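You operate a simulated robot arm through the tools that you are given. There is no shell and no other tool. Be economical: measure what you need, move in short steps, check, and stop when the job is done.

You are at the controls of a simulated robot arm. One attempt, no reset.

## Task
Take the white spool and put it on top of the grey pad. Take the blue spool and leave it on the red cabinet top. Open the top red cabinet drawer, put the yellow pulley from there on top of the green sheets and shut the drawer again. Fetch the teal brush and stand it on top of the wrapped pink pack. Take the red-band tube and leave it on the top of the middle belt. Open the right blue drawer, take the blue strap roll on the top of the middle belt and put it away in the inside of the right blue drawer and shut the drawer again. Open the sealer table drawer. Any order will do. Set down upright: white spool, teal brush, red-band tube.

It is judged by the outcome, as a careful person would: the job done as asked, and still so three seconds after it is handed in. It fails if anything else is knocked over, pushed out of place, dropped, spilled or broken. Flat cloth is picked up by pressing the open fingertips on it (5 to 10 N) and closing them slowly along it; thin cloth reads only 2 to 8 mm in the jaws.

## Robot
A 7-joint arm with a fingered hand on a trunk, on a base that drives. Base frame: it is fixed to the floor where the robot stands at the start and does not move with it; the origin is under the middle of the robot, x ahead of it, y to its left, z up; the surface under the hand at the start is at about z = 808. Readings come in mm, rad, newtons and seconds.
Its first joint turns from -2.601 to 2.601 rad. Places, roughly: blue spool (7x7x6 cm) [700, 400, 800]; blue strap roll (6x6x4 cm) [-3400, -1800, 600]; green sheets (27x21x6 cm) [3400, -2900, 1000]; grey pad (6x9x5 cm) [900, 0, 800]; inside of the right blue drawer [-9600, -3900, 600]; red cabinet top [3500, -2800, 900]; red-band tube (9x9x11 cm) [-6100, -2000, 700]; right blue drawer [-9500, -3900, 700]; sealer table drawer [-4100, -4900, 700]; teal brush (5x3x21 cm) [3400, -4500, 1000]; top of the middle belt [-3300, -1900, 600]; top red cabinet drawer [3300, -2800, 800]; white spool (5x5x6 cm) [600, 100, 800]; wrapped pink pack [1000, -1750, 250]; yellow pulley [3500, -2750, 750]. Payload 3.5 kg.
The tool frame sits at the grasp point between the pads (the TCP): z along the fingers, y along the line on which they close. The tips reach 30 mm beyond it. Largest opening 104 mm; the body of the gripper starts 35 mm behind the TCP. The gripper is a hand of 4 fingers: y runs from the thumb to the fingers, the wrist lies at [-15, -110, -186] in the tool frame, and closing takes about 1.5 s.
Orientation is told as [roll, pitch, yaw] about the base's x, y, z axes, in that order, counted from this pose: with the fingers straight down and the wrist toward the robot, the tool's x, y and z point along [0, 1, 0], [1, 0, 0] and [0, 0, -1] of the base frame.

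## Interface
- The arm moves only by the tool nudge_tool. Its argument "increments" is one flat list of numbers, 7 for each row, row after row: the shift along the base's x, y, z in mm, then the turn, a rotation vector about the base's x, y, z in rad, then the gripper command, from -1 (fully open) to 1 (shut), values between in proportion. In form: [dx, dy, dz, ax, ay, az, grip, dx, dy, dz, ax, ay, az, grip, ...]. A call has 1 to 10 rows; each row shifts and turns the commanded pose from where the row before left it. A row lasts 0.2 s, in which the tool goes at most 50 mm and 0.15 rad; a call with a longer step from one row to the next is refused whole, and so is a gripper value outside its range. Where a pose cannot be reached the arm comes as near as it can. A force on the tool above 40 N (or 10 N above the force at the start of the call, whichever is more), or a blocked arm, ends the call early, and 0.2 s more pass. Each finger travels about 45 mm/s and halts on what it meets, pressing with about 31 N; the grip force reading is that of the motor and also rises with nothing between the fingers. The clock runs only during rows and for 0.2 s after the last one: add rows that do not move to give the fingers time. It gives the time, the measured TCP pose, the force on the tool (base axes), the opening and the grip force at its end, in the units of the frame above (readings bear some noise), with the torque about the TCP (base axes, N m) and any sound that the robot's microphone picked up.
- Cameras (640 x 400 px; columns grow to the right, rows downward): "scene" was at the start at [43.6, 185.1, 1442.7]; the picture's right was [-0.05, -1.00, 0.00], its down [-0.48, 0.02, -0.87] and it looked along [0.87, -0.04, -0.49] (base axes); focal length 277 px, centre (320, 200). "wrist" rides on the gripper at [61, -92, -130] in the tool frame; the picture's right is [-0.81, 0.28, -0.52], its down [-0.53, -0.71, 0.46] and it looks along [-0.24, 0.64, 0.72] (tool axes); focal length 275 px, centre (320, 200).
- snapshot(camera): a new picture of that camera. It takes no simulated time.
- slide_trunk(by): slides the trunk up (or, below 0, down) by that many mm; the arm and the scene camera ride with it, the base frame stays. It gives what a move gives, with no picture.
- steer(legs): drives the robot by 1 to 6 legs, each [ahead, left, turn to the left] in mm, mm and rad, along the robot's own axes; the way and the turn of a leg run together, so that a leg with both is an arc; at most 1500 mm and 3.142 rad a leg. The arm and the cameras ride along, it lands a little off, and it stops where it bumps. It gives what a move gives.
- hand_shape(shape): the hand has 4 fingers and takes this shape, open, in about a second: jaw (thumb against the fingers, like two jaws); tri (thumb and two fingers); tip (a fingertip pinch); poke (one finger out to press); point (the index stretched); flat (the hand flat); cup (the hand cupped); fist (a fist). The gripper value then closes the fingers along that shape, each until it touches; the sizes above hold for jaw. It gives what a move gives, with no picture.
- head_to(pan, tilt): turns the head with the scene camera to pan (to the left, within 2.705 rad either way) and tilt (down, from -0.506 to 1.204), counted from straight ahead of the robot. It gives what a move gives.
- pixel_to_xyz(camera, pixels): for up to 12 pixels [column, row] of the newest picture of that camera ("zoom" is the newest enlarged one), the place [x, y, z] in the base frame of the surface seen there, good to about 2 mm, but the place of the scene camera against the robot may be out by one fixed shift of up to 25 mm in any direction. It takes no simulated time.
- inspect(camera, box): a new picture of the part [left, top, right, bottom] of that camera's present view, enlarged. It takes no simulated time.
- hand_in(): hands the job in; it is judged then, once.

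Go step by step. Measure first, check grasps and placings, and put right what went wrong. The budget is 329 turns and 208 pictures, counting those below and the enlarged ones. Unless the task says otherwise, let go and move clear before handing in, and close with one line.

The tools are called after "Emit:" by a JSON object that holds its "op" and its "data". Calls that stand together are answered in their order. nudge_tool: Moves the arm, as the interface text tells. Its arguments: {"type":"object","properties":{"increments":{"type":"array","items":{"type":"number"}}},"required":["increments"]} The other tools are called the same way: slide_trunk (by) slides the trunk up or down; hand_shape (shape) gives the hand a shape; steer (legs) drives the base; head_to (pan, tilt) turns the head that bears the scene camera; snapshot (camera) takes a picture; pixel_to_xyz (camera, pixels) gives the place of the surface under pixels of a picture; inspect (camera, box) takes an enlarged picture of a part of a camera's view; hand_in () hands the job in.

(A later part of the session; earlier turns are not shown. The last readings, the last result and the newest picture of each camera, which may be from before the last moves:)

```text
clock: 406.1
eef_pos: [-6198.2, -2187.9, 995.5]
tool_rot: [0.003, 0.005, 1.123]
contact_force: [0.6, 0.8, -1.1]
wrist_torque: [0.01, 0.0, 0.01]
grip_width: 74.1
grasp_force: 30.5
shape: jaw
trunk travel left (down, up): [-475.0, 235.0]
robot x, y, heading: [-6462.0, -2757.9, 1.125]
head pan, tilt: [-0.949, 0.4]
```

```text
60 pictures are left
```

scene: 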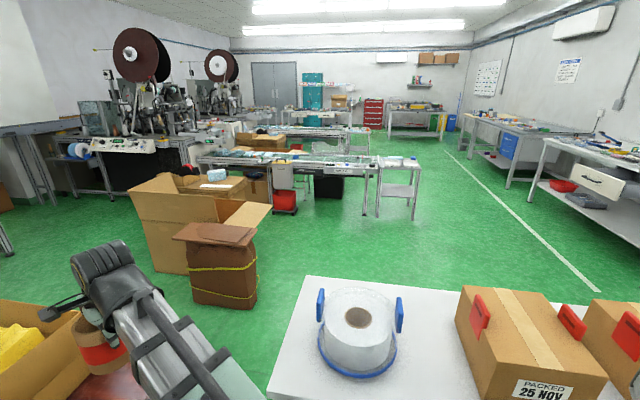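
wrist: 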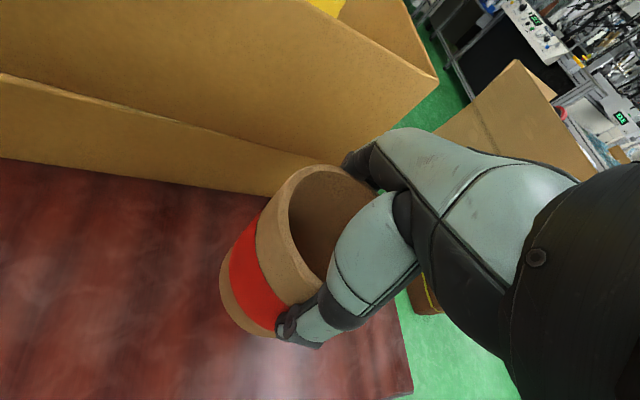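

Emit:
{"op": "pixel_to_xyz", "data": {"camera": "scene", "pixels": [[258, 290], [240, 305], [350, 165], [300, 160], [378, 165], [420, 165], [365, 215], [420, 218], [285, 210], [250, 155], [320, 250], [620, 290]]}}

Emit:
{"op": "inspect", "data": {"camera": "scene", "box": [190, 130, 440, 240]}}

```text
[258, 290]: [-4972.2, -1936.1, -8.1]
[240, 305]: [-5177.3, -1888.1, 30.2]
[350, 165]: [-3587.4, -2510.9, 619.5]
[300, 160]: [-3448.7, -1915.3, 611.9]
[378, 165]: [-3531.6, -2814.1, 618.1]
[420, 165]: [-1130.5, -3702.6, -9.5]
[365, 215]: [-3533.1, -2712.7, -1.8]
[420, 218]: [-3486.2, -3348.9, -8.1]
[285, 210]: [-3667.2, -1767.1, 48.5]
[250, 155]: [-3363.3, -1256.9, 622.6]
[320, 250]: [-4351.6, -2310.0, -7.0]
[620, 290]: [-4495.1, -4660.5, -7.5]
```

```text
2.56 times, centred on (315, 185) of scene
```

zoom: 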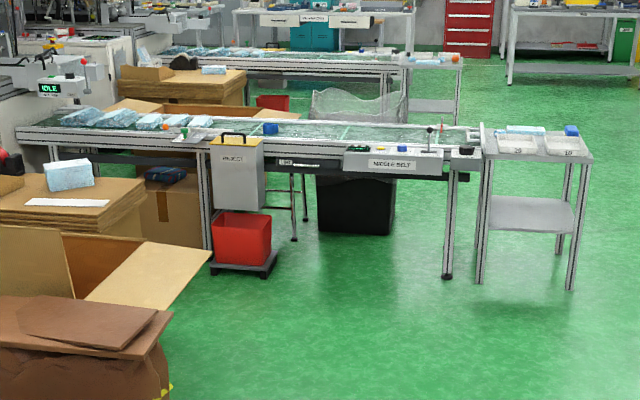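

The middle belt runs along y at x ≈ −3590…−3300, z 619; its west side is open. I go around the white table by the south aisle and come up on the belt's west side.

Emit:
{"op": "steer", "data": {"legs": [[-1100, 0, 0], [0, 0, -1.123], [0, -690, 0], [1500, 0, 0], [590, 0, 0], [0, 1450, 0]]}}

Emit:
{"op": "head_to", "data": {"pan": 0.3, "tilt": 0.45}}

Emit:
{"op": "snapshot", "data": {"camera": "scene"}}

```text
clock: 435.0
eef_pos: [-4220.1, -2963.7, 996.1]
tool_rot: [0.002, 0.006, 0.041]
contact_force: [-0.1, 0.3, -1.1]
wrist_torque: [0.02, -0.01, 0.04]
grip_width: 74.1
grasp_force: 31.3
shape: jaw
trunk travel left (down, up): [-475.0, 235.0]
robot x, y, heading: [-4848.6, -2998.8, 0.038]
head pan, tilt: [-0.949, 0.4]
```

```text
clock: 436.4
eef_pos: [-4220.0, -2962.7, 996.8]
tool_rot: [0.002, 0.005, 0.04]
contact_force: [0.7, 0.6, -1.2]
wrist_torque: [0.02, 0.01, 0.0]
grip_width: 73.8
grasp_force: 31.3
shape: jaw
trunk travel left (down, up): [-475.0, 235.0]
robot x, y, heading: [-4848.0, -2996.7, 0.042]
head pan, tilt: [0.3, 0.45]
```

```text
58 pictures are left
```

scene: 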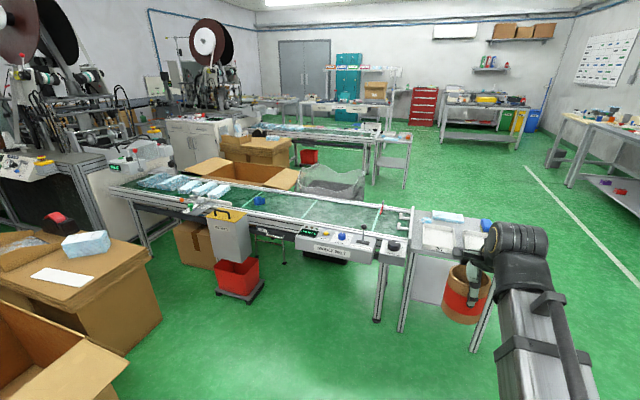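

Emit:
{"op": "inspect", "data": {"camera": "scene", "box": [130, 160, 430, 310]}}

Emit:
{"op": "pixel_to_xyz", "data": {"camera": "scene", "pixels": [[260, 196], [259, 202], [310, 208], [345, 218], [330, 228], [350, 205], [380, 232], [225, 215], [240, 290], [155, 310], [120, 360], [330, 240]]}}

```text
2.13 times, centred on (280, 235) of scene
```

zoom: 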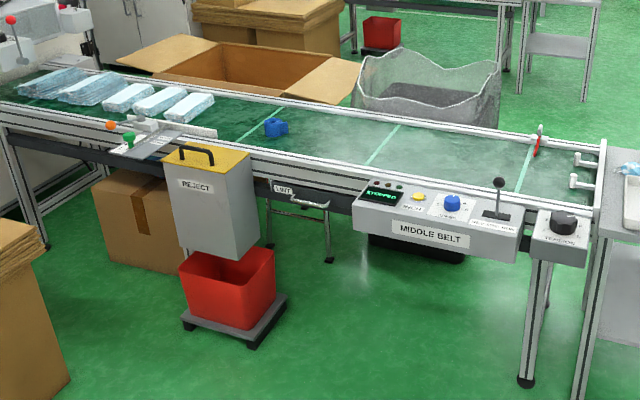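

```text
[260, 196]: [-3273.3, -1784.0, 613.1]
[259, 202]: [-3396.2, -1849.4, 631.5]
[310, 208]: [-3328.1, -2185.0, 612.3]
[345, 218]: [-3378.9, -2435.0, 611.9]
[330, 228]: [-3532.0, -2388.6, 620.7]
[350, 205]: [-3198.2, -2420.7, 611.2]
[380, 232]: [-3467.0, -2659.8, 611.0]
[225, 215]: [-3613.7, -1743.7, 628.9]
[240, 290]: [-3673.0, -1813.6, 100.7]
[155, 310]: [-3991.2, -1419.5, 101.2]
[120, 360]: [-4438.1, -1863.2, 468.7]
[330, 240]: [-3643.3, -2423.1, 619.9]
```

I place myself at about (−4130, −2400), clear of the carton on the left, facing the belt.

Emit:
{"op": "steer", "data": {"legs": [[742, 568, -0.04]]}}

Emit:
{"op": "snapshot", "data": {"camera": "wrist"}}

```text
clock: 441.3
eef_pos: [-3490.7, -2416.5, 995.4]
tool_rot: [0.001, 0.003, -0.007]
contact_force: [-0.6, 0.1, -1.7]
wrist_torque: [0.0, 0.0, -0.02]
grip_width: 73.9
grasp_force: 31.2
shape: jaw
trunk travel left (down, up): [-475.0, 235.0]
robot x, y, heading: [-4119.0, -2423.6, -0.004]
head pan, tilt: [0.3, 0.45]
```

```text
56 pictures are left
```

wrist: 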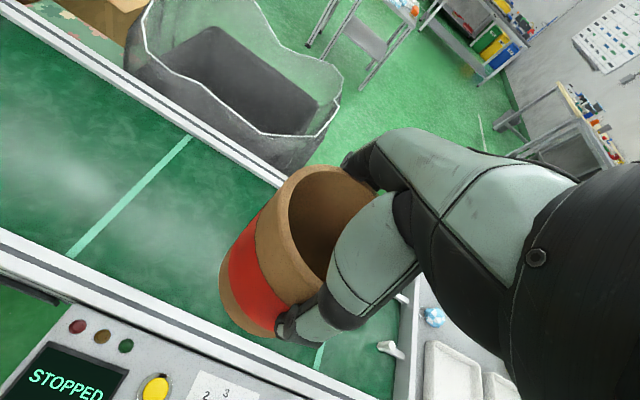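

Emit:
{"op": "pixel_to_xyz", "data": {"camera": "wrist", "pixels": [[60, 150], [110, 120], [120, 200], [180, 200], [20, 30], [250, 160], [200, 130], [10, 245], [100, 300], [340, 365], [150, 80]]}}

```text
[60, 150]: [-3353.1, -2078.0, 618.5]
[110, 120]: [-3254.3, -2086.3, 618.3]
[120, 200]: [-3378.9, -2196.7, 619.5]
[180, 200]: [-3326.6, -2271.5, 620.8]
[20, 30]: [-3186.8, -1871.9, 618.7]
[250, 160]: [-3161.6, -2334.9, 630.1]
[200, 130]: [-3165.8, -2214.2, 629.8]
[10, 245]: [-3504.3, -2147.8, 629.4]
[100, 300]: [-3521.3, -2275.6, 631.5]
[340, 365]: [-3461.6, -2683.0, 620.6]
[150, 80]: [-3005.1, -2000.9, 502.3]
```

Belt surface z 619 (stopped). I carry the tube to (−3340, −2280) and lower it.

Emit:
{"op": "nudge_tool", "data": {"increments": [35, 32, 0, 0, 0, 0, -0.1, 35, 32, 0, 0, 0, 0, -0.1, 35, 32, 0, 0, 0, 0, -0.1, 35, 32, 0, 0, 0, 0, -0.1, 10, 8, -45, 0, 0, 0, -0.1, 0, 0, -48, 0, 0, 0, -0.1, 0, 0, -48, 0, 0, 0, -0.1, 0, 0, -48, 0, 0, 0, -0.1, 0, 0, -48, 0, 0, 0, -0.1, 0, 0, -35, 0, 0, 0, -0.1]}}

Emit:
{"op": "nudge_tool", "data": {"increments": [0, 0, -5, 0, 0, 0, -0.1, 0, 0, -2, 0, 0, 0, -0.1, 0, 0, 0, 0, 0, 0, -0.1]}}

Emit:
{"op": "nudge_tool", "data": {"increments": [0, 0, -3, 0, 0, 0, -0.1, 0, 0, 0, 0, 0, 0, -0.1]}}

Emit:
{"op": "snapshot", "data": {"camera": "wrist"}}

```text
clock: 443.5
eef_pos: [-3340.5, -2279.3, 723.5]
tool_rot: [0.001, 0.007, -0.007]
contact_force: [0.5, 0.4, -0.4]
wrist_torque: [0.01, -0.02, -0.03]
grip_width: 73.8
grasp_force: 31.0
shape: jaw
trunk travel left (down, up): [-475.0, 235.0]
robot x, y, heading: [-4117.9, -2424.1, -0.011]
head pan, tilt: [0.3, 0.45]
```

```text
clock: 444.3
eef_pos: [-3340.1, -2279.5, 715.8]
tool_rot: [0.002, 0.006, -0.008]
contact_force: [-0.3, -0.1, -0.4]
wrist_torque: [0.0, -0.01, 0.03]
grip_width: 73.9
grasp_force: 30.8
shape: jaw
trunk travel left (down, up): [-475.0, 235.0]
robot x, y, heading: [-4117.1, -2422.1, -0.008]
head pan, tilt: [0.3, 0.45]
```

```text
clock: 444.9
eef_pos: [-3340.6, -2279.1, 713.5]
tool_rot: [0.001, 0.007, -0.008]
contact_force: [-0.3, -0.5, -0.3]
wrist_torque: [0.02, -0.02, 0.0]
grip_width: 73.8
grasp_force: 30.7
shape: jaw
trunk travel left (down, up): [-475.0, 235.0]
robot x, y, heading: [-4118.2, -2426.5, -0.007]
head pan, tilt: [0.3, 0.45]
```

```text
55 pictures are left
```

wrist: 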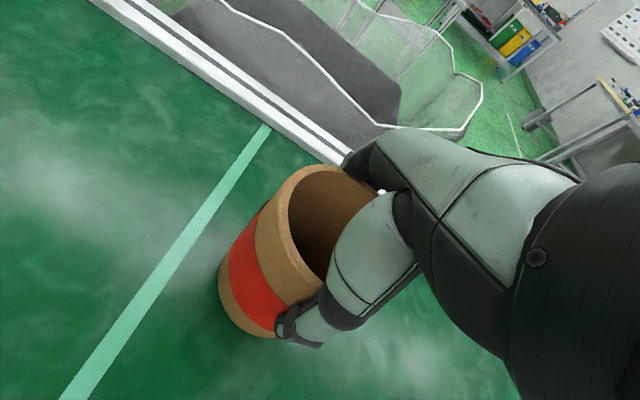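

Emit:
{"op": "nudge_tool", "data": {"increments": [0, 0, -2, 0, 0, 0, -0.1, 0, 0, 0, 0, 0, 0, -0.1]}}

Emit:
{"op": "nudge_tool", "data": {"increments": [0, 0, -2, 0, 0, 0, -0.1, 0, 0, 0, 0, 0, 0, -0.1]}}

Emit:
{"op": "nudge_tool", "data": {"increments": [0, 0, -2, 0, 0, 0, -0.1, 0, 0, 0, 0, 0, 0, -0.1]}}

```text
clock: 445.5
eef_pos: [-3341.3, -2278.4, 712.8]
tool_rot: [0.001, 0.005, -0.006]
contact_force: [0.2, 0.4, -0.1]
wrist_torque: [-0.02, -0.03, -0.01]
grip_width: 74.0
grasp_force: 30.7
shape: jaw
trunk travel left (down, up): [-475.0, 235.0]
robot x, y, heading: [-4122.0, -2420.5, -0.003]
head pan, tilt: [0.3, 0.45]
```

```text
clock: 446.1
eef_pos: [-3342.1, -2278.9, 710.9]
tool_rot: [0.001, 0.005, -0.007]
contact_force: [-1.2, -0.3, 12.5]
wrist_torque: [0.02, -0.49, 0.04]
grip_width: 73.9
grasp_force: 30.8
shape: jaw
trunk travel left (down, up): [-475.0, 235.0]
robot x, y, heading: [-4118.6, -2418.4, -0.006]
head pan, tilt: [0.3, 0.45]
```

```text
clock: 446.7
eef_pos: [-3342.5, -2278.9, 710.4]
tool_rot: [0.002, 0.003, -0.006]
contact_force: [-2.6, 1.3, 27.7]
wrist_torque: [0.01, -0.95, 0.03]
grip_width: 73.7
grasp_force: 30.8
shape: jaw
trunk travel left (down, up): [-475.0, 235.0]
robot x, y, heading: [-4117.8, -2423.8, -0.002]
head pan, tilt: [0.3, 0.45]
```

Firm contact at 28 N: the tube is on the belt. I ease up 2 mm, open and rise straight up.

Emit:
{"op": "nudge_tool", "data": {"increments": [0, 0, 2.5, 0, 0, 0, -0.3, 0, 0, 0, 0, 0, 0, -0.6, 0, 0, 0, 0, 0, 0, -0.8, 0, 0, 0, 0, 0, 0, -1, 0, 0, 0, 0, 0, 0, -1, 0, 0, 0, 0, 0, 0, -1]}}

Emit:
{"op": "nudge_tool", "data": {"increments": [0, 0, 10, 0, 0, 0, -1, 0, 0, 20, 0, 0, 0, -1, 0, 0, 40, 0, 0, 0, -1, 0, 0, 45, 0, 0, 0, -1, 0, 0, 45, 0, 0, 0, -1, -15, 40, 0, 0, 0, 0, -1, -15, 45, 0, 0, 0, 0, -1, -15, 45, 0, 0, 0, 0, -1, -15, 45, 0, 0, 0, 0, -1, 0, 45, 0, 0, 0, 0, -1]}}

Emit:
{"op": "snapshot", "data": {"camera": "wrist"}}

Emit:
{"op": "snapshot", "data": {"camera": "scene"}}

```text
clock: 448.1
eef_pos: [-3341.3, -2280.2, 710.3]
tool_rot: [0.003, 0.004, -0.007]
contact_force: [-1.2, 1.7, 12.3]
wrist_torque: [0.02, -0.39, 0.1]
grip_width: 103.8
grasp_force: 0.0
shape: jaw
trunk travel left (down, up): [-475.0, 235.0]
robot x, y, heading: [-4121.2, -2420.3, -0.005]
head pan, tilt: [0.3, 0.45]
```

```text
clock: 450.3
eef_pos: [-3403.0, -2059.0, 871.4]
tool_rot: [0.001, 0.006, -0.011]
contact_force: [0.2, -1.5, -1.3]
wrist_torque: [-0.01, 0.0, 0.0]
grip_width: 103.9
grasp_force: 0.2
shape: jaw
trunk travel left (down, up): [-475.0, 235.0]
robot x, y, heading: [-4115.1, -2419.1, -0.005]
head pan, tilt: [0.3, 0.45]
```

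```text
54 pictures are left
```

wrist: 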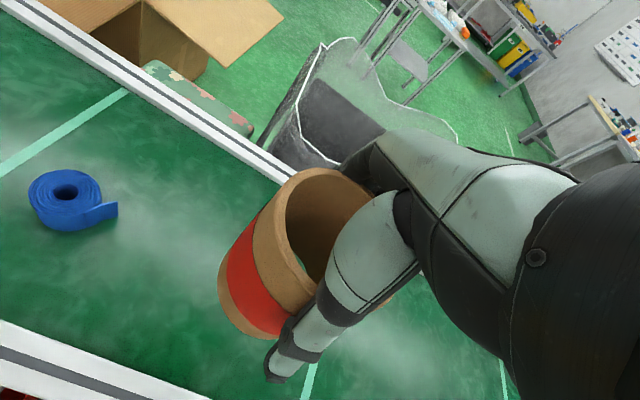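

```text
53 pictures are left
```

scene: 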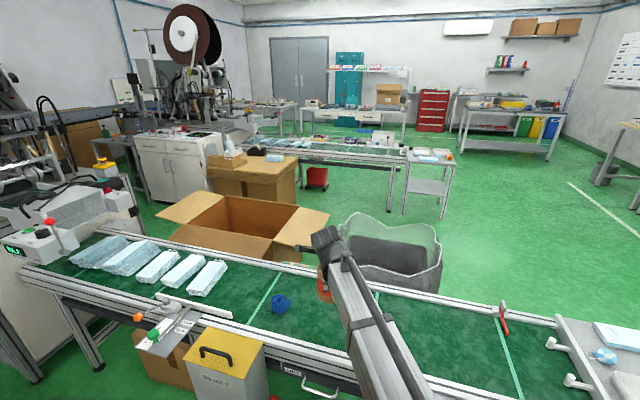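

The tube came up with the hand although the fingers are fully open: it is wedged in the palm. I look closely before setting it down again.

Emit:
{"op": "inspect", "data": {"camera": "wrist", "box": [200, 130, 440, 390]}}

Emit:
{"op": "pixel_to_xyz", "data": {"camera": "wrist", "pixels": [[290, 180], [285, 230], [250, 240], [240, 320], [310, 170], [350, 190], [60, 180], [75, 205], [300, 200], [225, 300]]}}

Emit:
{"op": "inspect", "data": {"camera": "scene", "box": [250, 210, 410, 320]}}

```text
1.54 times, centred on (320, 260) of wrist
```

zoom: 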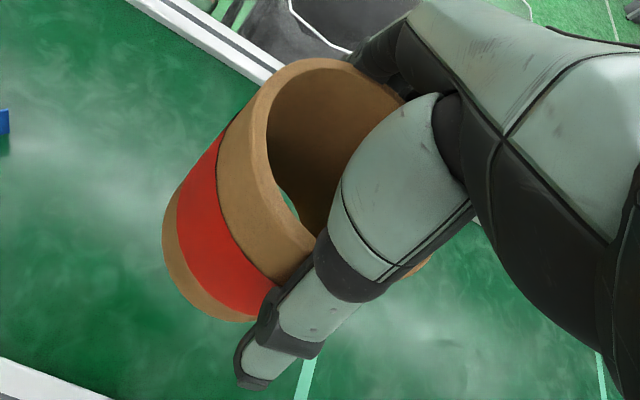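

```text
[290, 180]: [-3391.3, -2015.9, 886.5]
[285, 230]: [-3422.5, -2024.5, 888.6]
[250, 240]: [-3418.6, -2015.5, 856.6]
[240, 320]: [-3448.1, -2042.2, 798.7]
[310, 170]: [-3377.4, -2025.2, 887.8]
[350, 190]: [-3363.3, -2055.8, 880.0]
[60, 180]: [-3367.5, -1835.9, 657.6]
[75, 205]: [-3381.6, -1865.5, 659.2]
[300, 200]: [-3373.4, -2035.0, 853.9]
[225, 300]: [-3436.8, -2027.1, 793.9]
```

```text
3.64 times, centred on (330, 265) of scene
```

zoom: 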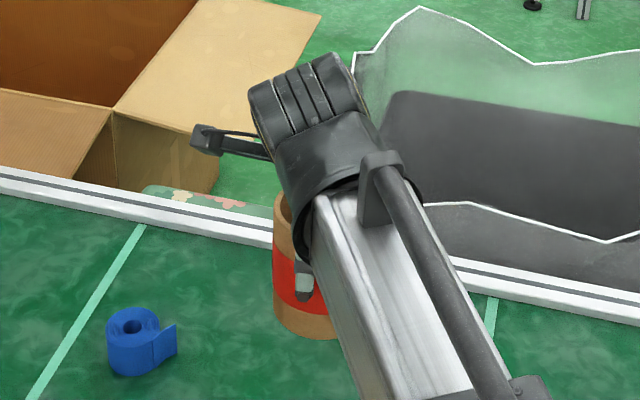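

The tube's rim (z 888) is wedged between thumb and finger bases. I take it back over the belt and set it down without pressing, then free it by changing the hand shape.

Emit:
{"op": "nudge_tool", "data": {"increments": [15, -45, 0, 0, 0, 0, -1, 15, -45, 0, 0, 0, 0, -1, 15, -45, 0, 0, 0, 0, -1, 15, -45, 0, 0, 0, 0, -1, 0, -30, -40, 0, 0, 0, -1, 0, 0, -45, 0, 0, 0, -1, 0, 0, -45, 0, 0, 0, -1, 0, 0, -18, 0, 0, 0, -1, 0, 0, 0, 0, 0, 0, -1]}}

Emit:
{"op": "nudge_tool", "data": {"increments": [0, 0, -3, 0, 0, 0, -1, 0, 0, -2, 0, 0, 0, -1, 0, 0, 0, 0, 0, 0, -1]}}

Emit:
{"op": "nudge_tool", "data": {"increments": [0, 0, -2, 0, 0, 0, -1, 0, 0, 0, 0, 0, 0, -1]}}

```text
clock: 452.3
eef_pos: [-3343.0, -2268.6, 720.4]
tool_rot: [0.001, 0.005, -0.007]
contact_force: [-0.1, 0.6, -1.5]
wrist_torque: [0.0, 0.0, -0.01]
grip_width: 103.9
grasp_force: 0.0
shape: jaw
trunk travel left (down, up): [-475.0, 235.0]
robot x, y, heading: [-4119.6, -2419.5, -0.003]
head pan, tilt: [0.3, 0.45]
```

```text
clock: 453.1
eef_pos: [-3343.6, -2270.0, 717.0]
tool_rot: [0.001, 0.006, -0.007]
contact_force: [0.3, 0.0, -1.3]
wrist_torque: [0.02, 0.05, -0.01]
grip_width: 104.0
grasp_force: 0.0
shape: jaw
trunk travel left (down, up): [-475.0, 235.0]
robot x, y, heading: [-4124.0, -2424.5, -0.005]
head pan, tilt: [0.3, 0.45]
```

```text
clock: 453.7
eef_pos: [-3341.9, -2270.2, 714.8]
tool_rot: [0.002, 0.004, -0.007]
contact_force: [-0.8, 0.3, -0.7]
wrist_torque: [-0.03, 0.01, 0.0]
grip_width: 103.8
grasp_force: 0.0
shape: jaw
trunk travel left (down, up): [-475.0, 235.0]
robot x, y, heading: [-4119.4, -2418.0, -0.009]
head pan, tilt: [0.3, 0.45]
```

Emit:
{"op": "nudge_tool", "data": {"increments": [0, 0, -1.5, 0, 0, 0, -1, 0, 0, 0, 0, 0, 0, -1]}}

Emit:
{"op": "nudge_tool", "data": {"increments": [0, 0, -1, 0, 0, 0, -1, 0, 0, 0, 0, 0, 0, -1]}}

Emit:
{"op": "nudge_tool", "data": {"increments": [0, 0, -1, 0, 0, 0, -1, 0, 0, 0, 0, 0, 0, -1]}}

```text
clock: 454.3
eef_pos: [-3342.1, -2269.7, 713.6]
tool_rot: [0.0, 0.005, -0.007]
contact_force: [-0.5, 1.5, 4.0]
wrist_torque: [0.0, -0.07, 0.0]
grip_width: 103.7
grasp_force: 0.1
shape: jaw
trunk travel left (down, up): [-475.0, 235.0]
robot x, y, heading: [-4121.1, -2420.8, -0.007]
head pan, tilt: [0.3, 0.45]
```

```text
clock: 454.9
eef_pos: [-3341.5, -2269.2, 712.9]
tool_rot: [0.002, 0.006, -0.005]
contact_force: [-1.8, 1.6, 6.6]
wrist_torque: [0.03, -0.07, 0.02]
grip_width: 104.1
grasp_force: 0.1
shape: jaw
trunk travel left (down, up): [-475.0, 235.0]
robot x, y, heading: [-4119.5, -2422.2, -0.002]
head pan, tilt: [0.3, 0.45]
```

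```text
clock: 455.5
eef_pos: [-3341.3, -2270.2, 712.8]
tool_rot: [0.001, 0.005, -0.008]
contact_force: [-2.8, 2.9, 11.1]
wrist_torque: [-0.02, -0.11, 0.03]
grip_width: 103.8
grasp_force: 0.0
shape: jaw
trunk travel left (down, up): [-475.0, 235.0]
robot x, y, heading: [-4119.7, -2422.2, -0.003]
head pan, tilt: [0.3, 0.45]
```

It's on the belt. I ease off to near-zero force and switch the hand to "flat" to free the tube.

Emit:
{"op": "nudge_tool", "data": {"increments": [0, 0, 2, 0, 0, 0, -1, 0, 0, 0, 0, 0, 0, -1]}}

Emit:
{"op": "hand_shape", "data": {"shape": "flat"}}

Emit:
{"op": "snapshot", "data": {"camera": "wrist"}}

```text
clock: 456.1
eef_pos: [-3341.5, -2268.3, 713.6]
tool_rot: [0.002, 0.005, -0.008]
contact_force: [-0.2, 1.1, 3.4]
wrist_torque: [0.0, -0.04, 0.01]
grip_width: 103.9
grasp_force: 0.0
shape: jaw
trunk travel left (down, up): [-475.0, 235.0]
robot x, y, heading: [-4120.0, -2421.1, -0.008]
head pan, tilt: [0.3, 0.45]
```

```text
clock: 457.0
eef_pos: [-3340.5, -2269.7, 713.2]
tool_rot: [0.001, 0.004, -0.008]
contact_force: [0.3, 0.9, 1.0]
wrist_torque: [-0.03, -0.06, 0.0]
grip_width: 0.3
grasp_force: 0.1
shape: flat
trunk travel left (down, up): [-475.0, 235.0]
robot x, y, heading: [-4118.1, -2424.3, -0.003]
head pan, tilt: [0.3, 0.45]
```

```text
50 pictures are left
```

wrist: 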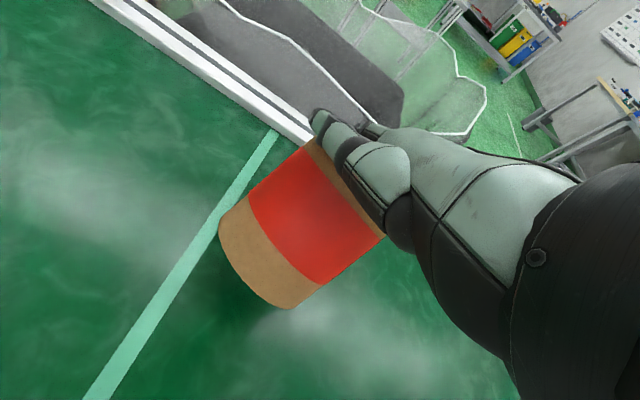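

The thumb has moved aside over the rim. I rise slowly and check whether the tube stays.

Emit:
{"op": "nudge_tool", "data": {"increments": [0, 0, 5, 0, 0, 0, -1, 0, 0, 10, 0, 0, 0, -1, 0, 0, 15, 0, 0, 0, -1, 0, 0, 0, 0, 0, 0, -1]}}

Emit:
{"op": "snapshot", "data": {"camera": "wrist"}}

Emit:
{"op": "pixel_to_xyz", "data": {"camera": "wrist", "pixels": [[290, 200], [310, 240], [250, 260], [290, 295], [330, 280], [300, 220], [340, 230]]}}

```text
clock: 458.0
eef_pos: [-3342.1, -2270.0, 745.1]
tool_rot: [0.001, 0.006, -0.008]
contact_force: [-0.9, -0.7, -0.6]
wrist_torque: [0.0, 0.01, 0.02]
grip_width: 0.1
grasp_force: 0.0
shape: flat
trunk travel left (down, up): [-475.0, 235.0]
robot x, y, heading: [-4118.3, -2420.6, -0.002]
head pan, tilt: [0.3, 0.45]
```

```text
49 pictures are left
```

wrist: 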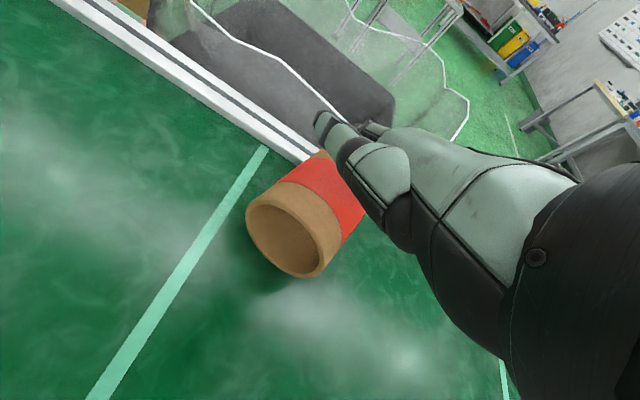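

```text
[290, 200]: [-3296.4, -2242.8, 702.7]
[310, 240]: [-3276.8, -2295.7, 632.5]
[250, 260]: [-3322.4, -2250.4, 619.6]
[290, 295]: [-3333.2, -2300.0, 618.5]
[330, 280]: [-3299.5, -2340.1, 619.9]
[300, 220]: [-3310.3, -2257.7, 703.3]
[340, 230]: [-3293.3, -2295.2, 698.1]
```

The tube tipped over onto its side on the belt (top z 703). I must stand it up again; first I lift the hand clear and look well.

Emit:
{"op": "nudge_tool", "data": {"increments": [0, 0, 30, 0, 0, 0, -1, 0, 0, 45, 0, 0, 0, -1, -30, 0, 40, 0, 0, 0, -1, -40, 0, 20, 0, 0, 0, -1, -40, -10, 0, 0, 0, 0, -1, 0, -30, 0, 0, 0, 0, -1, 0, 0, 0, 0, 0, 0, -1]}}

Emit:
{"op": "hand_shape", "data": {"shape": "jaw"}}

Emit:
{"op": "snapshot", "data": {"camera": "wrist"}}

```text
clock: 459.6
eef_pos: [-3451.7, -2309.6, 877.9]
tool_rot: [0.002, 0.005, -0.007]
contact_force: [-0.4, -0.2, -0.7]
wrist_torque: [0.02, -0.02, 0.01]
grip_width: 0.0
grasp_force: 0.1
shape: flat
trunk travel left (down, up): [-475.0, 235.0]
robot x, y, heading: [-4114.3, -2422.2, -0.006]
head pan, tilt: [0.3, 0.45]
```

```text
clock: 460.5
eef_pos: [-3452.4, -2310.5, 878.4]
tool_rot: [0.0, 0.006, -0.008]
contact_force: [0.1, 0.2, 0.6]
wrist_torque: [-0.02, -0.01, 0.0]
grip_width: 103.7
grasp_force: 0.0
shape: jaw
trunk travel left (down, up): [-475.0, 235.0]
robot x, y, heading: [-4117.7, -2421.6, -0.005]
head pan, tilt: [0.3, 0.45]
```

```text
48 pictures are left
```

wrist: 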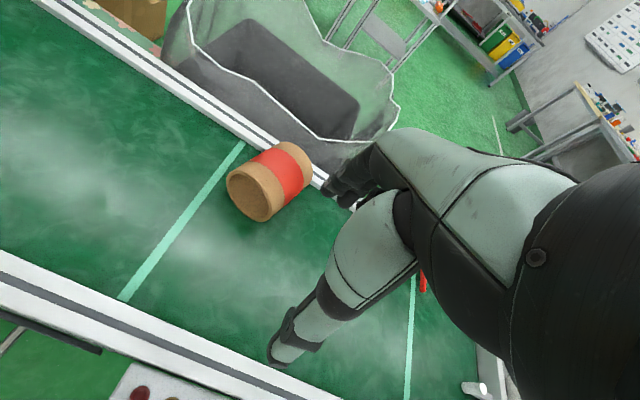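

Emit:
{"op": "inspect", "data": {"camera": "wrist", "box": [200, 110, 340, 240]}}

Emit:
{"op": "pixel_to_xyz", "data": {"camera": "zoom", "pixels": [[160, 205], [235, 240], [350, 160], [420, 130], [280, 215], [300, 330], [130, 260], [510, 240], [440, 290], [330, 190], [470, 215]]}}

```text
3.08 times, centred on (270, 175) of wrist
```

zoom: 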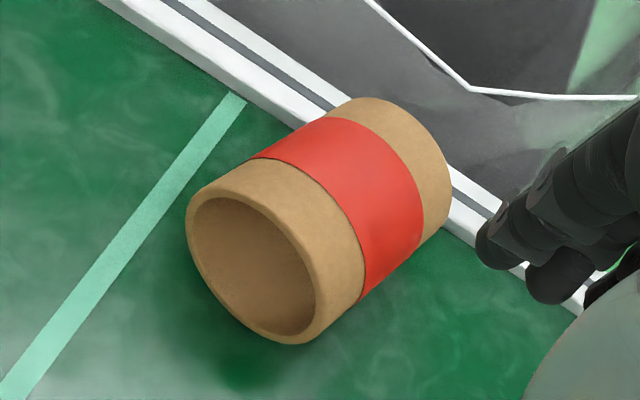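

```text
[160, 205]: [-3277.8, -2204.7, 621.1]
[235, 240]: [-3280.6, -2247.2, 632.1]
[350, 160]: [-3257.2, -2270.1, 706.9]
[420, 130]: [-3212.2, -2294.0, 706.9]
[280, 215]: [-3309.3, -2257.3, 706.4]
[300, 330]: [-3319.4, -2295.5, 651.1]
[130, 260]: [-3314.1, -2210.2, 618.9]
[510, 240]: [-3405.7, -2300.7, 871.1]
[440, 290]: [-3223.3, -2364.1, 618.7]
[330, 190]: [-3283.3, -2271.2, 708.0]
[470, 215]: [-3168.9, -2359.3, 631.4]
```

The tube lies with its axis roughly along x, near end at x ≈ −3320. I get its rim points to find the exact axis.

Emit:
{"op": "pixel_to_xyz", "data": {"camera": "zoom", "pixels": [[191, 225], [205, 195], [240, 180], [290, 215], [325, 265], [330, 300], [310, 338], [275, 340], [350, 102], [400, 108], [440, 150], [447, 200]]}}

```text
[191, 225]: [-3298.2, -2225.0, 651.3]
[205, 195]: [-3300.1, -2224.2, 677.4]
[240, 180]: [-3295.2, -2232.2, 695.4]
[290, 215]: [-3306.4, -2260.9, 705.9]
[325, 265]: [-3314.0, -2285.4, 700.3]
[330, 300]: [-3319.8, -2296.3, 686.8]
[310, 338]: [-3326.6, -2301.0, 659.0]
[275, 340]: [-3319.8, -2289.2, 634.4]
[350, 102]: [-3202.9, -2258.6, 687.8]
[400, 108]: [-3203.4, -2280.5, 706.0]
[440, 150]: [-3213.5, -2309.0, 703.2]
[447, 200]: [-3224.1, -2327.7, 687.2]
```

Axis runs from (−3312, −2263) to (−3208, −2300), 88 mm across. I'll grip it across its diameter with the hand turned (yaw −1.91), then tilt the hand level, which stands the tube up. First the yaw, above the tube.

Emit:
{"op": "nudge_tool", "data": {"increments": [16, 2, 0, 0, 0, -0.147, -1, 16, 2, 0, 0, 0, -0.147, -1, 16, 2, 0, 0, 0, -0.147, -1, 16, 2, 0, 0, 0, -0.147, -1, 16, 2, 0, 0, 0, -0.147, -1, 16, 2, 0, 0, 0, -0.147, -1, 16, 2, 0, 0, 0, -0.147, -1, 16, 2, 0, 0, 0, -0.147, -1, 16, 2, 0, 0, 0, -0.147, -1, 16, 2, 0, 0, 0, -0.147, -1]}}

Emit:
{"op": "nudge_tool", "data": {"increments": [17, 1, 0, 0, 0, -0.147, -1, 17, 1, 0, 0, 0, -0.147, -1, 17, 0, -20, 0, 0, -0.142, -1, 0, 0, -40, 0, 0, 0, -1, 0, 0, 0, 0, 0, 0, -1]}}

Emit:
{"op": "snapshot", "data": {"camera": "wrist"}}

```text
clock: 462.7
eef_pos: [-3291.1, -2289.6, 880.4]
tool_rot: [0.001, 0.004, -1.48]
contact_force: [0.4, -0.1, 0.6]
wrist_torque: [0.0, 0.0, 0.03]
grip_width: 103.6
grasp_force: 0.2
shape: jaw
trunk travel left (down, up): [-475.0, 235.0]
robot x, y, heading: [-4118.0, -2420.1, -0.008]
head pan, tilt: [0.3, 0.45]
```

```text
clock: 463.9
eef_pos: [-3253.1, -2291.0, 816.9]
tool_rot: [0.001, 0.006, -1.913]
contact_force: [0.0, -0.2, -1.0]
wrist_torque: [0.03, 0.0, 0.0]
grip_width: 104.0
grasp_force: 0.1
shape: jaw
out of reach, approached as far as the arm can: row 3
trunk travel left (down, up): [-475.0, 235.0]
robot x, y, heading: [-4120.3, -2422.8, -0.006]
head pan, tilt: [0.3, 0.45]
```

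```text
46 pictures are left
```

wrist: 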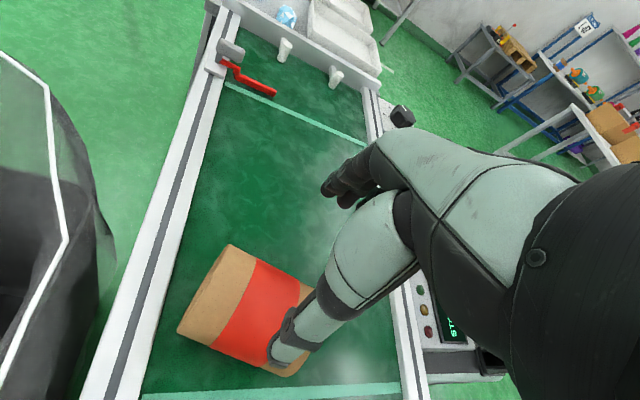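

Emit:
{"op": "steer", "data": {"legs": [[60, 0, 0]]}}

Emit:
{"op": "nudge_tool", "data": {"increments": [-24, 1, -20, 0, 0, 0, -1, -24, 2, -20, 0, 0, 0, -1, 0, 0, 0, 0, 0, 0, -1]}}

Emit:
{"op": "pixel_to_xyz", "data": {"camera": "wrist", "pixels": [[200, 260], [230, 250], [215, 290], [185, 320], [240, 300], [260, 290], [230, 345], [250, 320]]}}

```text
clock: 464.9
eef_pos: [-3192.7, -2290.0, 817.7]
tool_rot: [0.001, 0.006, -1.911]
contact_force: [0.7, 0.1, 0.5]
wrist_torque: [0.01, 0.0, 0.02]
grip_width: 103.8
grasp_force: 0.0
shape: jaw
trunk travel left (down, up): [-475.0, 235.0]
robot x, y, heading: [-4057.3, -2420.4, -0.003]
head pan, tilt: [0.3, 0.45]
```

```text
clock: 465.6
eef_pos: [-3240.0, -2290.3, 775.8]
tool_rot: [0.002, 0.005, -1.913]
contact_force: [-0.6, -0.7, -0.7]
wrist_torque: [0.02, 0.03, -0.01]
grip_width: 103.7
grasp_force: 0.1
shape: jaw
trunk travel left (down, up): [-475.0, 235.0]
robot x, y, heading: [-4055.7, -2422.1, -0.007]
head pan, tilt: [0.3, 0.45]
```

```text
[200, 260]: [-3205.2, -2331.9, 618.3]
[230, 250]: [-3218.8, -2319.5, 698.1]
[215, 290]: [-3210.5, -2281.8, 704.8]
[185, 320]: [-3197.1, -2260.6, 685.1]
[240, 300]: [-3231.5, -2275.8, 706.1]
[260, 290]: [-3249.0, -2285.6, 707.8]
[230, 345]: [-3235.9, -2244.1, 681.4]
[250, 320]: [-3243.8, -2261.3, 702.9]
```

The axis passes within 2 mm of the TCP. I lower to z 677 and close gently.

Emit:
{"op": "nudge_tool", "data": {"increments": [-1, 2, -30, 0, 0, 0, -1, 0, 0, -30, 0, 0, 0, -1, 0, 0, -25, 0, 0, 0, -1, 0, 0, -13, 0, 0, 0, -1, 0, 0, 0, 0, 0, 0, -1]}}

Emit:
{"op": "nudge_tool", "data": {"increments": [0, 0, 0, 0, 0, 0, -0.8, 0, 0, 0, 0, 0, 0, -0.6, 0, 0, 0, 0, 0, 0, -0.4, 0, 0, 0, 0, 0, 0, -0.2, 0, 0, 0, 0, 0, 0, -0.2]}}

Emit:
{"op": "snapshot", "data": {"camera": "wrist"}}

```text
clock: 466.9
eef_pos: [-3241.5, -2286.2, 679.2]
tool_rot: [0.001, 0.005, -1.914]
contact_force: [-0.3, 0.9, 0.8]
wrist_torque: [-0.02, -0.02, 0.01]
grip_width: 104.1
grasp_force: 0.0
shape: jaw
trunk travel left (down, up): [-475.0, 235.0]
robot x, y, heading: [-4057.2, -2420.8, -0.004]
head pan, tilt: [0.3, 0.45]
```

```text
clock: 468.1
eef_pos: [-3242.0, -2287.0, 679.0]
tool_rot: [0.003, 0.005, -1.913]
contact_force: [-0.8, -0.1, -0.5]
wrist_torque: [0.0, -0.02, -0.01]
grip_width: 78.8
grasp_force: 31.0
shape: jaw
trunk travel left (down, up): [-475.0, 235.0]
robot x, y, heading: [-4056.5, -2423.7, -0.006]
head pan, tilt: [0.3, 0.45]
```

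```text
45 pictures are left
```

wrist: 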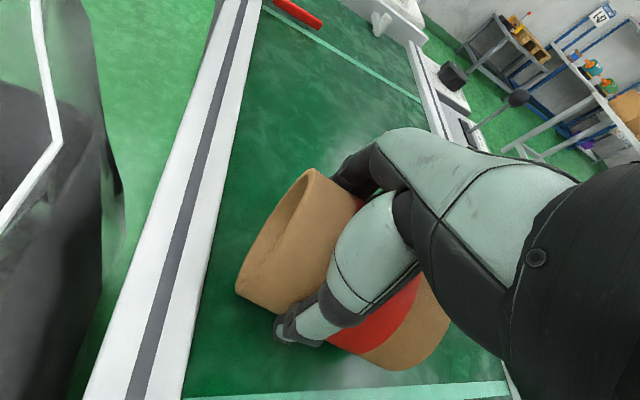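

Gripped (79 mm). I lift it high and tilt the hand level, which turns the tube upright with its near end down.

Emit:
{"op": "nudge_tool", "data": {"increments": [0, 0, 15, 0, 0, 0, -0.1, 0, 0, 40, 0, 0, 0, -0.1, -10, 0, 45, 0, 0, 0, -0.1, -10, 0, 45, 0, 0, 0, -0.1, -10, 0, 45, 0, 0, 0, -0.1, -10, 0, 45, 0, 0, 0, -0.1, -10, 0, 45, 0, 0, 0, -0.1, -10, 0, 45, 0, 0, 0, -0.1, -10, 0, 45, 0, 0, 0, -0.1, 0, 0, 20, 0, 0, 0, -0.1]}}

Emit:
{"op": "nudge_tool", "data": {"increments": [0, 0, 0, -0.0481, -0.1345, 0, -0.1, 0, 0, 0, -0.0481, -0.1345, 0, -0.1, 0, 0, 0, -0.0481, -0.1345, 0, -0.1, 0, 0, 0, -0.0481, -0.1345, 0, -0.1, 0, 0, 0, -0.0481, -0.1345, 0, -0.1, 0, 0, 0, -0.0481, -0.1345, 0, -0.1, 0, 0, 0, -0.0481, -0.1345, 0, -0.1, 0, 0, 0, -0.0481, -0.1345, 0, -0.1, 0, 0, 0, -0.0481, -0.1345, 0, -0.1, 0, 0, 0, -0.0481, -0.1345, 0, -0.1]}}

Emit:
{"op": "nudge_tool", "data": {"increments": [0, 0, 0, -0.0481, -0.1345, 0, -0.1, 0, 0, 0, 0, 0, 0, -0.1]}}

Emit:
{"op": "snapshot", "data": {"camera": "wrist"}}

```text
clock: 470.2
eef_pos: [-3267.0, -2364.7, 939.0]
tool_rot: [0.024, 0.017, -1.897]
contact_force: [-0.1, -0.4, -1.1]
wrist_torque: [0.01, 0.01, 0.0]
grip_width: 78.4
grasp_force: 31.3
shape: jaw
out of reach, approached as far as the arm can: row 6, 7, 8, 9, 10
trunk travel left (down, up): [-475.0, 235.0]
robot x, y, heading: [-4056.4, -2419.7, -0.002]
head pan, tilt: [0.3, 0.45]
```

```text
clock: 472.4
eef_pos: [-3265.5, -2366.7, 949.0]
tool_rot: [1.375, -0.006, -1.906]
contact_force: [-0.5, -0.7, -1.4]
wrist_torque: [-0.01, 0.03, -0.02]
grip_width: 78.4
grasp_force: 30.8
shape: jaw
out of reach, approached as far as the arm can: row 10
trunk travel left (down, up): [-475.0, 235.0]
robot x, y, heading: [-4057.6, -2421.2, -0.007]
head pan, tilt: [0.3, 0.45]
```

```text
clock: 473.1
eef_pos: [-3265.3, -2367.3, 951.1]
tool_rot: [1.373, -0.005, -1.908]
contact_force: [0.3, -0.1, -1.7]
wrist_torque: [-0.04, 0.0, 0.02]
grip_width: 78.7
grasp_force: 31.2
shape: jaw
out of reach, approached as far as the arm can: row 1
trunk travel left (down, up): [-475.0, 235.0]
robot x, y, heading: [-4060.0, -2421.1, -0.003]
head pan, tilt: [0.3, 0.45]
```

```text
44 pictures are left
```

wrist: 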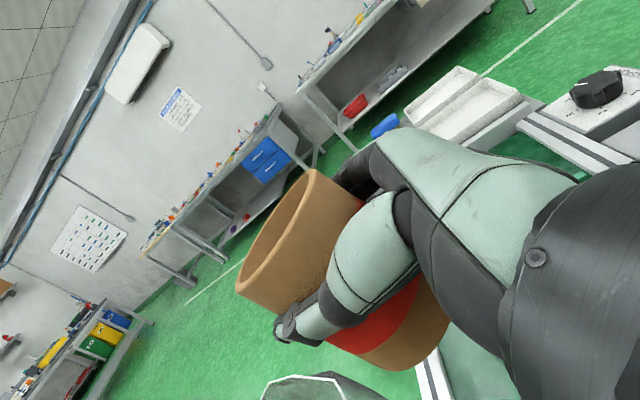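

Still 0.2 rad short of level; I raise and draw back a little to finish the tilt.

Emit:
{"op": "nudge_tool", "data": {"increments": [-25, 0, 30, 0, 0, 0, -0.1, -25, 0, 30, 0, 0, 0, -0.1, -25, 0, 30, -0.022, -0.062, 0, -0.1, 0, 0, 20, -0.022, -0.062, 0, -0.1, 0, 0, 10, -0.022, -0.062, 0, -0.1, 0, 0, 0, 0, 0, 0, -0.1]}}

```text
clock: 474.4
eef_pos: [-3340.6, -2366.5, 1071.4]
tool_rot: [1.562, -0.01, -1.907]
contact_force: [-0.6, -1.1, -1.7]
wrist_torque: [-0.01, 0.05, -0.01]
grip_width: 78.5
grasp_force: 31.1
shape: jaw
trunk travel left (down, up): [-475.0, 235.0]
robot x, y, heading: [-4057.4, -2423.2, -0.003]
head pan, tilt: [0.3, 0.45]
```

The tube is vertical now (within 0.01 rad). I shift it 35 mm east and lower the trunk towards the belt.

Emit:
{"op": "steer", "data": {"legs": [[35, 0, 0]]}}

Emit:
{"op": "slide_trunk", "data": {"by": -335}}

Emit:
{"op": "snapshot", "data": {"camera": "wrist"}}

Emit:
{"op": "snapshot", "data": {"camera": "scene"}}

```text
clock: 475.3
eef_pos: [-3306.2, -2365.7, 1071.2]
tool_rot: [1.56, -0.011, -1.908]
contact_force: [-1.0, -0.1, -0.1]
wrist_torque: [0.03, 0.0, 0.0]
grip_width: 78.5
grasp_force: 31.2
shape: jaw
trunk travel left (down, up): [-475.0, 235.0]
robot x, y, heading: [-4024.2, -2420.8, -0.007]
head pan, tilt: [0.3, 0.45]
```

```text
clock: 478.6
eef_pos: [-3306.2, -2364.5, 735.0]
tool_rot: [1.564, -0.01, -1.907]
contact_force: [0.4, 0.1, -0.4]
wrist_torque: [-0.01, 0.05, -0.03]
grip_width: 78.4
grasp_force: 31.2
shape: jaw
trunk travel left (down, up): [-140.0, 570.0]
robot x, y, heading: [-4023.2, -2420.9, -0.005]
head pan, tilt: [0.3, 0.45]
```

```text
43 pictures are left
```

wrist: 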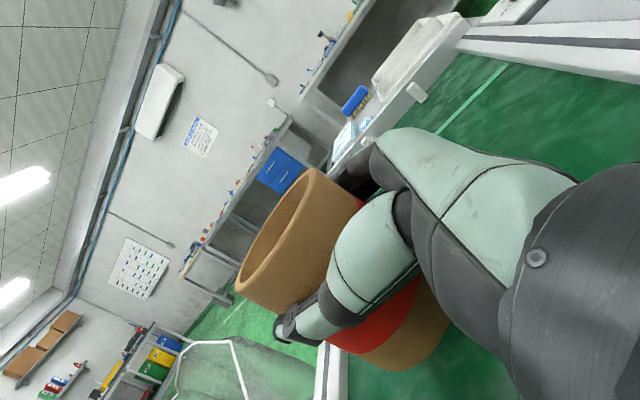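

```text
42 pictures are left
```

scene: 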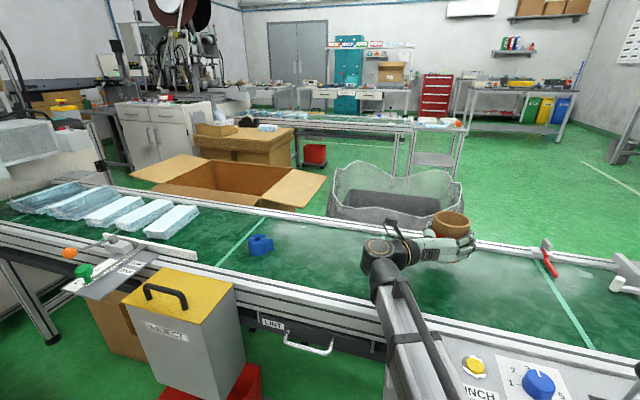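

The tube is upright above the belt and the forearm clears the rail. I lower on in decreasing steps.

Emit:
{"op": "slide_trunk", "data": {"by": -28}}

Emit:
{"op": "slide_trunk", "data": {"by": -5}}

Emit:
{"op": "slide_trunk", "data": {"by": -3}}

Emit:
{"op": "slide_trunk", "data": {"by": -3}}

Emit:
{"op": "inspect", "data": {"camera": "scene", "box": [340, 170, 520, 340]}}

```text
clock: 479.3
eef_pos: [-3306.2, -2364.9, 710.8]
tool_rot: [1.564, -0.009, -1.907]
contact_force: [-0.5, 0.2, -0.5]
wrist_torque: [-0.01, 0.0, -0.02]
grip_width: 78.6
grasp_force: 30.7
shape: jaw
trunk travel left (down, up): [-112.0, 598.0]
robot x, y, heading: [-4023.7, -2421.5, -0.004]
head pan, tilt: [0.3, 0.45]
```

```text
clock: 479.9
eef_pos: [-3307.9, -2365.7, 712.2]
tool_rot: [1.571, -0.004, -1.909]
contact_force: [-0.1, 0.5, -0.9]
wrist_torque: [-0.02, 0.03, 0.0]
grip_width: 78.3
grasp_force: 31.0
shape: jaw
trunk travel left (down, up): [-107.0, 603.0]
robot x, y, heading: [-4021.8, -2419.9, -0.005]
head pan, tilt: [0.3, 0.45]
```

```text
clock: 480.4
eef_pos: [-3307.5, -2365.1, 714.8]
tool_rot: [1.575, 0.0, -1.907]
contact_force: [0.5, 0.3, -1.2]
wrist_torque: [-0.03, 0.01, 0.03]
grip_width: 78.5
grasp_force: 31.3
shape: jaw
trunk travel left (down, up): [-104.0, 606.0]
robot x, y, heading: [-4024.8, -2419.6, -0.002]
head pan, tilt: [0.3, 0.45]
```

```text
clock: 480.9
eef_pos: [-3308.9, -2367.4, 716.3]
tool_rot: [1.576, 0.003, -1.908]
contact_force: [0.6, 0.4, -1.1]
wrist_torque: [-0.03, 0.01, 0.0]
grip_width: 78.6
grasp_force: 31.1
shape: jaw
trunk travel left (down, up): [-101.0, 609.0]
robot x, y, heading: [-4019.8, -2423.8, -0.005]
head pan, tilt: [0.3, 0.45]
```

```text
2.35 times, centred on (430, 255) of scene
```

zoom: 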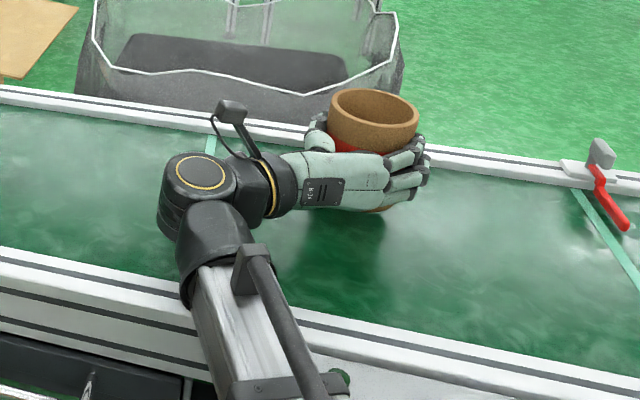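

The TCP no longer follows: the forearm is resting on the belt's west rail. I raise the trunk 60 mm and reach down with the arm instead, to steepen the forearm.

Emit:
{"op": "slide_trunk", "data": {"by": 65}}

Emit:
{"op": "nudge_tool", "data": {"increments": [0, 0, -15, 0, 0, 0, -0.1, 0, 0, -15, 0, 0, 0, -0.1, 0, 0, -15, 0, 0, 0, -0.1, 0, 0, 0, 0, 0, 0, -0.1]}}

```text
clock: 481.9
eef_pos: [-3306.1, -2365.6, 761.5]
tool_rot: [1.56, -0.01, -1.907]
contact_force: [-0.2, -0.5, -1.3]
wrist_torque: [0.01, 0.02, 0.01]
grip_width: 78.7
grasp_force: 30.6
shape: jaw
trunk travel left (down, up): [-166.0, 544.0]
robot x, y, heading: [-4020.1, -2421.6, -0.006]
head pan, tilt: [0.3, 0.45]
```

```text
clock: 482.9
eef_pos: [-3307.9, -2367.1, 752.0]
tool_rot: [1.549, -0.017, -1.907]
contact_force: [0.5, 0.1, -1.0]
wrist_torque: [0.0, -0.01, -0.02]
grip_width: 78.6
grasp_force: 31.3
shape: jaw
out of reach, approached as far as the arm can: row 1, 2, 3
trunk travel left (down, up): [-166.0, 544.0]
robot x, y, heading: [-4021.5, -2424.3, -0.007]
head pan, tilt: [0.3, 0.45]
```

At its limit the forearm sits 80 mm under the TCP. A small downward pitch (0.18 rad) raises the wrist enough; the tube will then touch with its front edge and rock back flat, guarded by the palm. I pitch and lower.

Emit:
{"op": "nudge_tool", "data": {"increments": [0, 0, 0, 0.0305, 0.085, 0, -0.1, 0, 0, 0, 0.0305, 0.085, 0, -0.1, 0, 0, -15, 0, 0, 0, -0.1, 0, 0, -15, 0, 0, 0, -0.1, 0, 0, 0, 0, 0, 0, -0.1]}}

Emit:
{"op": "inspect", "data": {"camera": "scene", "box": [320, 160, 520, 340]}}

```text
clock: 484.1
eef_pos: [-3309.4, -2367.5, 720.8]
tool_rot: [1.38, -0.008, -1.907]
contact_force: [-0.1, 0.3, -0.9]
wrist_torque: [-0.02, 0.02, -0.02]
grip_width: 78.7
grasp_force: 31.7
shape: jaw
trunk travel left (down, up): [-166.0, 544.0]
robot x, y, heading: [-4024.4, -2422.4, -0.004]
head pan, tilt: [0.3, 0.45]
```

```text
2.22 times, centred on (420, 250) of scene
```

zoom: 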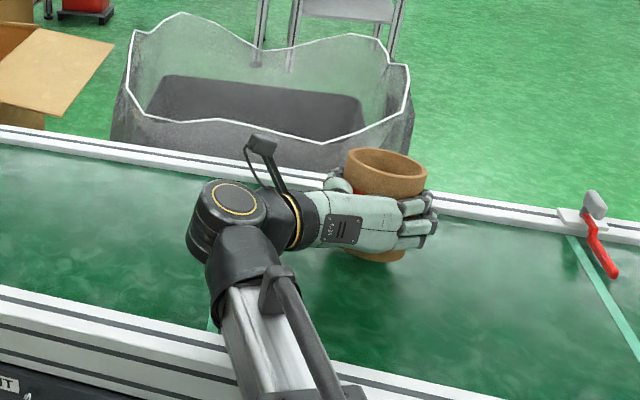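

Works with the arm alone. I lower in small steps until the edge touches (expected z ≈ 701).

Emit:
{"op": "nudge_tool", "data": {"increments": [0, 0, -7, 0, 0, 0, -0.1, 0, 0, -5, 0, 0, 0, -0.1, 0, 0, 0, 0, 0, 0, -0.1]}}

Emit:
{"op": "nudge_tool", "data": {"increments": [0, 0, -3, 0, 0, 0, -0.1, 0, 0, 0, 0, 0, 0, -0.1]}}

Emit:
{"op": "nudge_tool", "data": {"increments": [0, 0, -3, 0, 0, 0, -0.1, 0, 0, 0, 0, 0, 0, -0.1]}}

Emit:
{"op": "nudge_tool", "data": {"increments": [0, 0, -2, 0, 0, 0, -0.1, 0, 0, 0, 0, 0, 0, -0.1]}}

```text
clock: 484.9
eef_pos: [-3308.8, -2367.5, 710.4]
tool_rot: [1.379, -0.01, -1.906]
contact_force: [-0.3, -0.1, -1.3]
wrist_torque: [-0.01, 0.02, -0.01]
grip_width: 78.3
grasp_force: 31.2
shape: jaw
trunk travel left (down, up): [-166.0, 544.0]
robot x, y, heading: [-4023.1, -2424.0, -0.004]
head pan, tilt: [0.3, 0.45]
```

```text
clock: 485.5
eef_pos: [-3308.1, -2367.9, 707.0]
tool_rot: [1.382, -0.008, -1.907]
contact_force: [-0.5, 1.0, -1.7]
wrist_torque: [0.02, -0.01, 0.04]
grip_width: 78.5
grasp_force: 31.2
shape: jaw
trunk travel left (down, up): [-166.0, 544.0]
robot x, y, heading: [-4025.5, -2421.5, -0.007]
head pan, tilt: [0.3, 0.45]
```

```text
clock: 486.1
eef_pos: [-3309.2, -2367.6, 704.2]
tool_rot: [1.385, -0.009, -1.906]
contact_force: [-1.4, -0.2, 3.1]
wrist_torque: [-0.08, -0.04, -0.05]
grip_width: 78.9
grasp_force: 30.8
shape: jaw
trunk travel left (down, up): [-166.0, 544.0]
robot x, y, heading: [-4023.4, -2425.3, -0.001]
head pan, tilt: [0.3, 0.45]
```

```text
clock: 486.7
eef_pos: [-3309.7, -2368.5, 702.0]
tool_rot: [1.382, -0.008, -1.905]
contact_force: [-2.4, -0.7, 10.2]
wrist_torque: [-0.32, -0.09, -0.08]
grip_width: 78.4
grasp_force: 31.1
shape: jaw
trunk travel left (down, up): [-166.0, 544.0]
robot x, y, heading: [-4027.3, -2421.7, -0.006]
head pan, tilt: [0.3, 0.45]
```

Edge contact at z ≈ 703. I reduce the pitch a bit (−0.07 rad) and then open gently to let the tube settle flat.

Emit:
{"op": "nudge_tool", "data": {"increments": [0, 0, -1, -0.012, -0.033, 0, -0.1, 0, 0, -1, -0.012, -0.033, 0, -0.1, 0, 0, 0, 0, 0, 0, -0.1]}}

Emit:
{"op": "nudge_tool", "data": {"increments": [0, 0, 0, 0, 0, 0, -0.5, 0, 0, 0, 0, 0, 0, -0.52, 0, 0, 0, 0, 0, 0, -0.54, 0, 0, 0, 0, 0, 0, -0.56, 0, 0, 0, 0, 0, 0, -0.6, 0, 0, 0, 0, 0, 0, -0.65, 0, 0, 0, 0, 0, 0, -0.7, 0, 0, 0, 0, 0, 0, -0.75]}}

Emit:
{"op": "snapshot", "data": {"camera": "wrist"}}

Emit:
{"op": "inspect", "data": {"camera": "scene", "box": [340, 160, 500, 300]}}

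```text
clock: 487.5
eef_pos: [-3309.2, -2369.5, 700.0]
tool_rot: [1.452, -0.008, -1.905]
contact_force: [-5.3, 0.0, 10.0]
wrist_torque: [-0.26, -0.04, -0.12]
grip_width: 78.2
grasp_force: 31.3
shape: jaw
trunk travel left (down, up): [-166.0, 544.0]
robot x, y, heading: [-4022.8, -2421.9, -0.003]
head pan, tilt: [0.3, 0.45]
```

```text
clock: 489.3
eef_pos: [-3307.6, -2367.3, 698.8]
tool_rot: [1.45, -0.009, -1.907]
contact_force: [0.3, 0.3, -0.7]
wrist_torque: [0.0, 0.0, -0.01]
grip_width: 90.9
grasp_force: 0.2
shape: jaw
trunk travel left (down, up): [-166.0, 544.0]
robot x, y, heading: [-4022.4, -2423.0, -0.006]
head pan, tilt: [0.3, 0.45]
```

```text
39 pictures are left
```

wrist: 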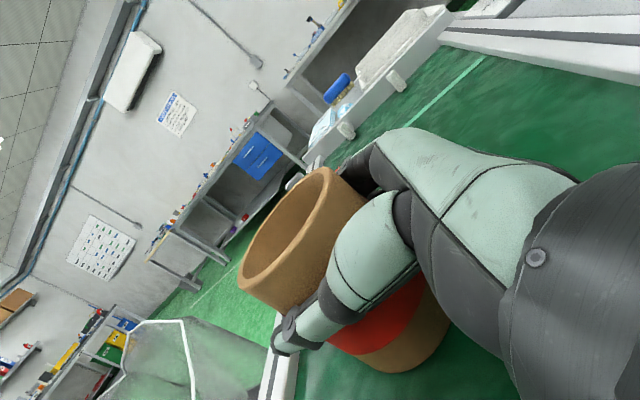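

```text
2.86 times, centred on (420, 230) of scene
```

zoom: 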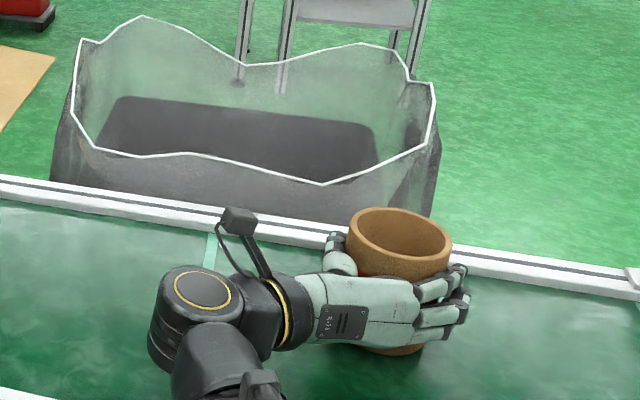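

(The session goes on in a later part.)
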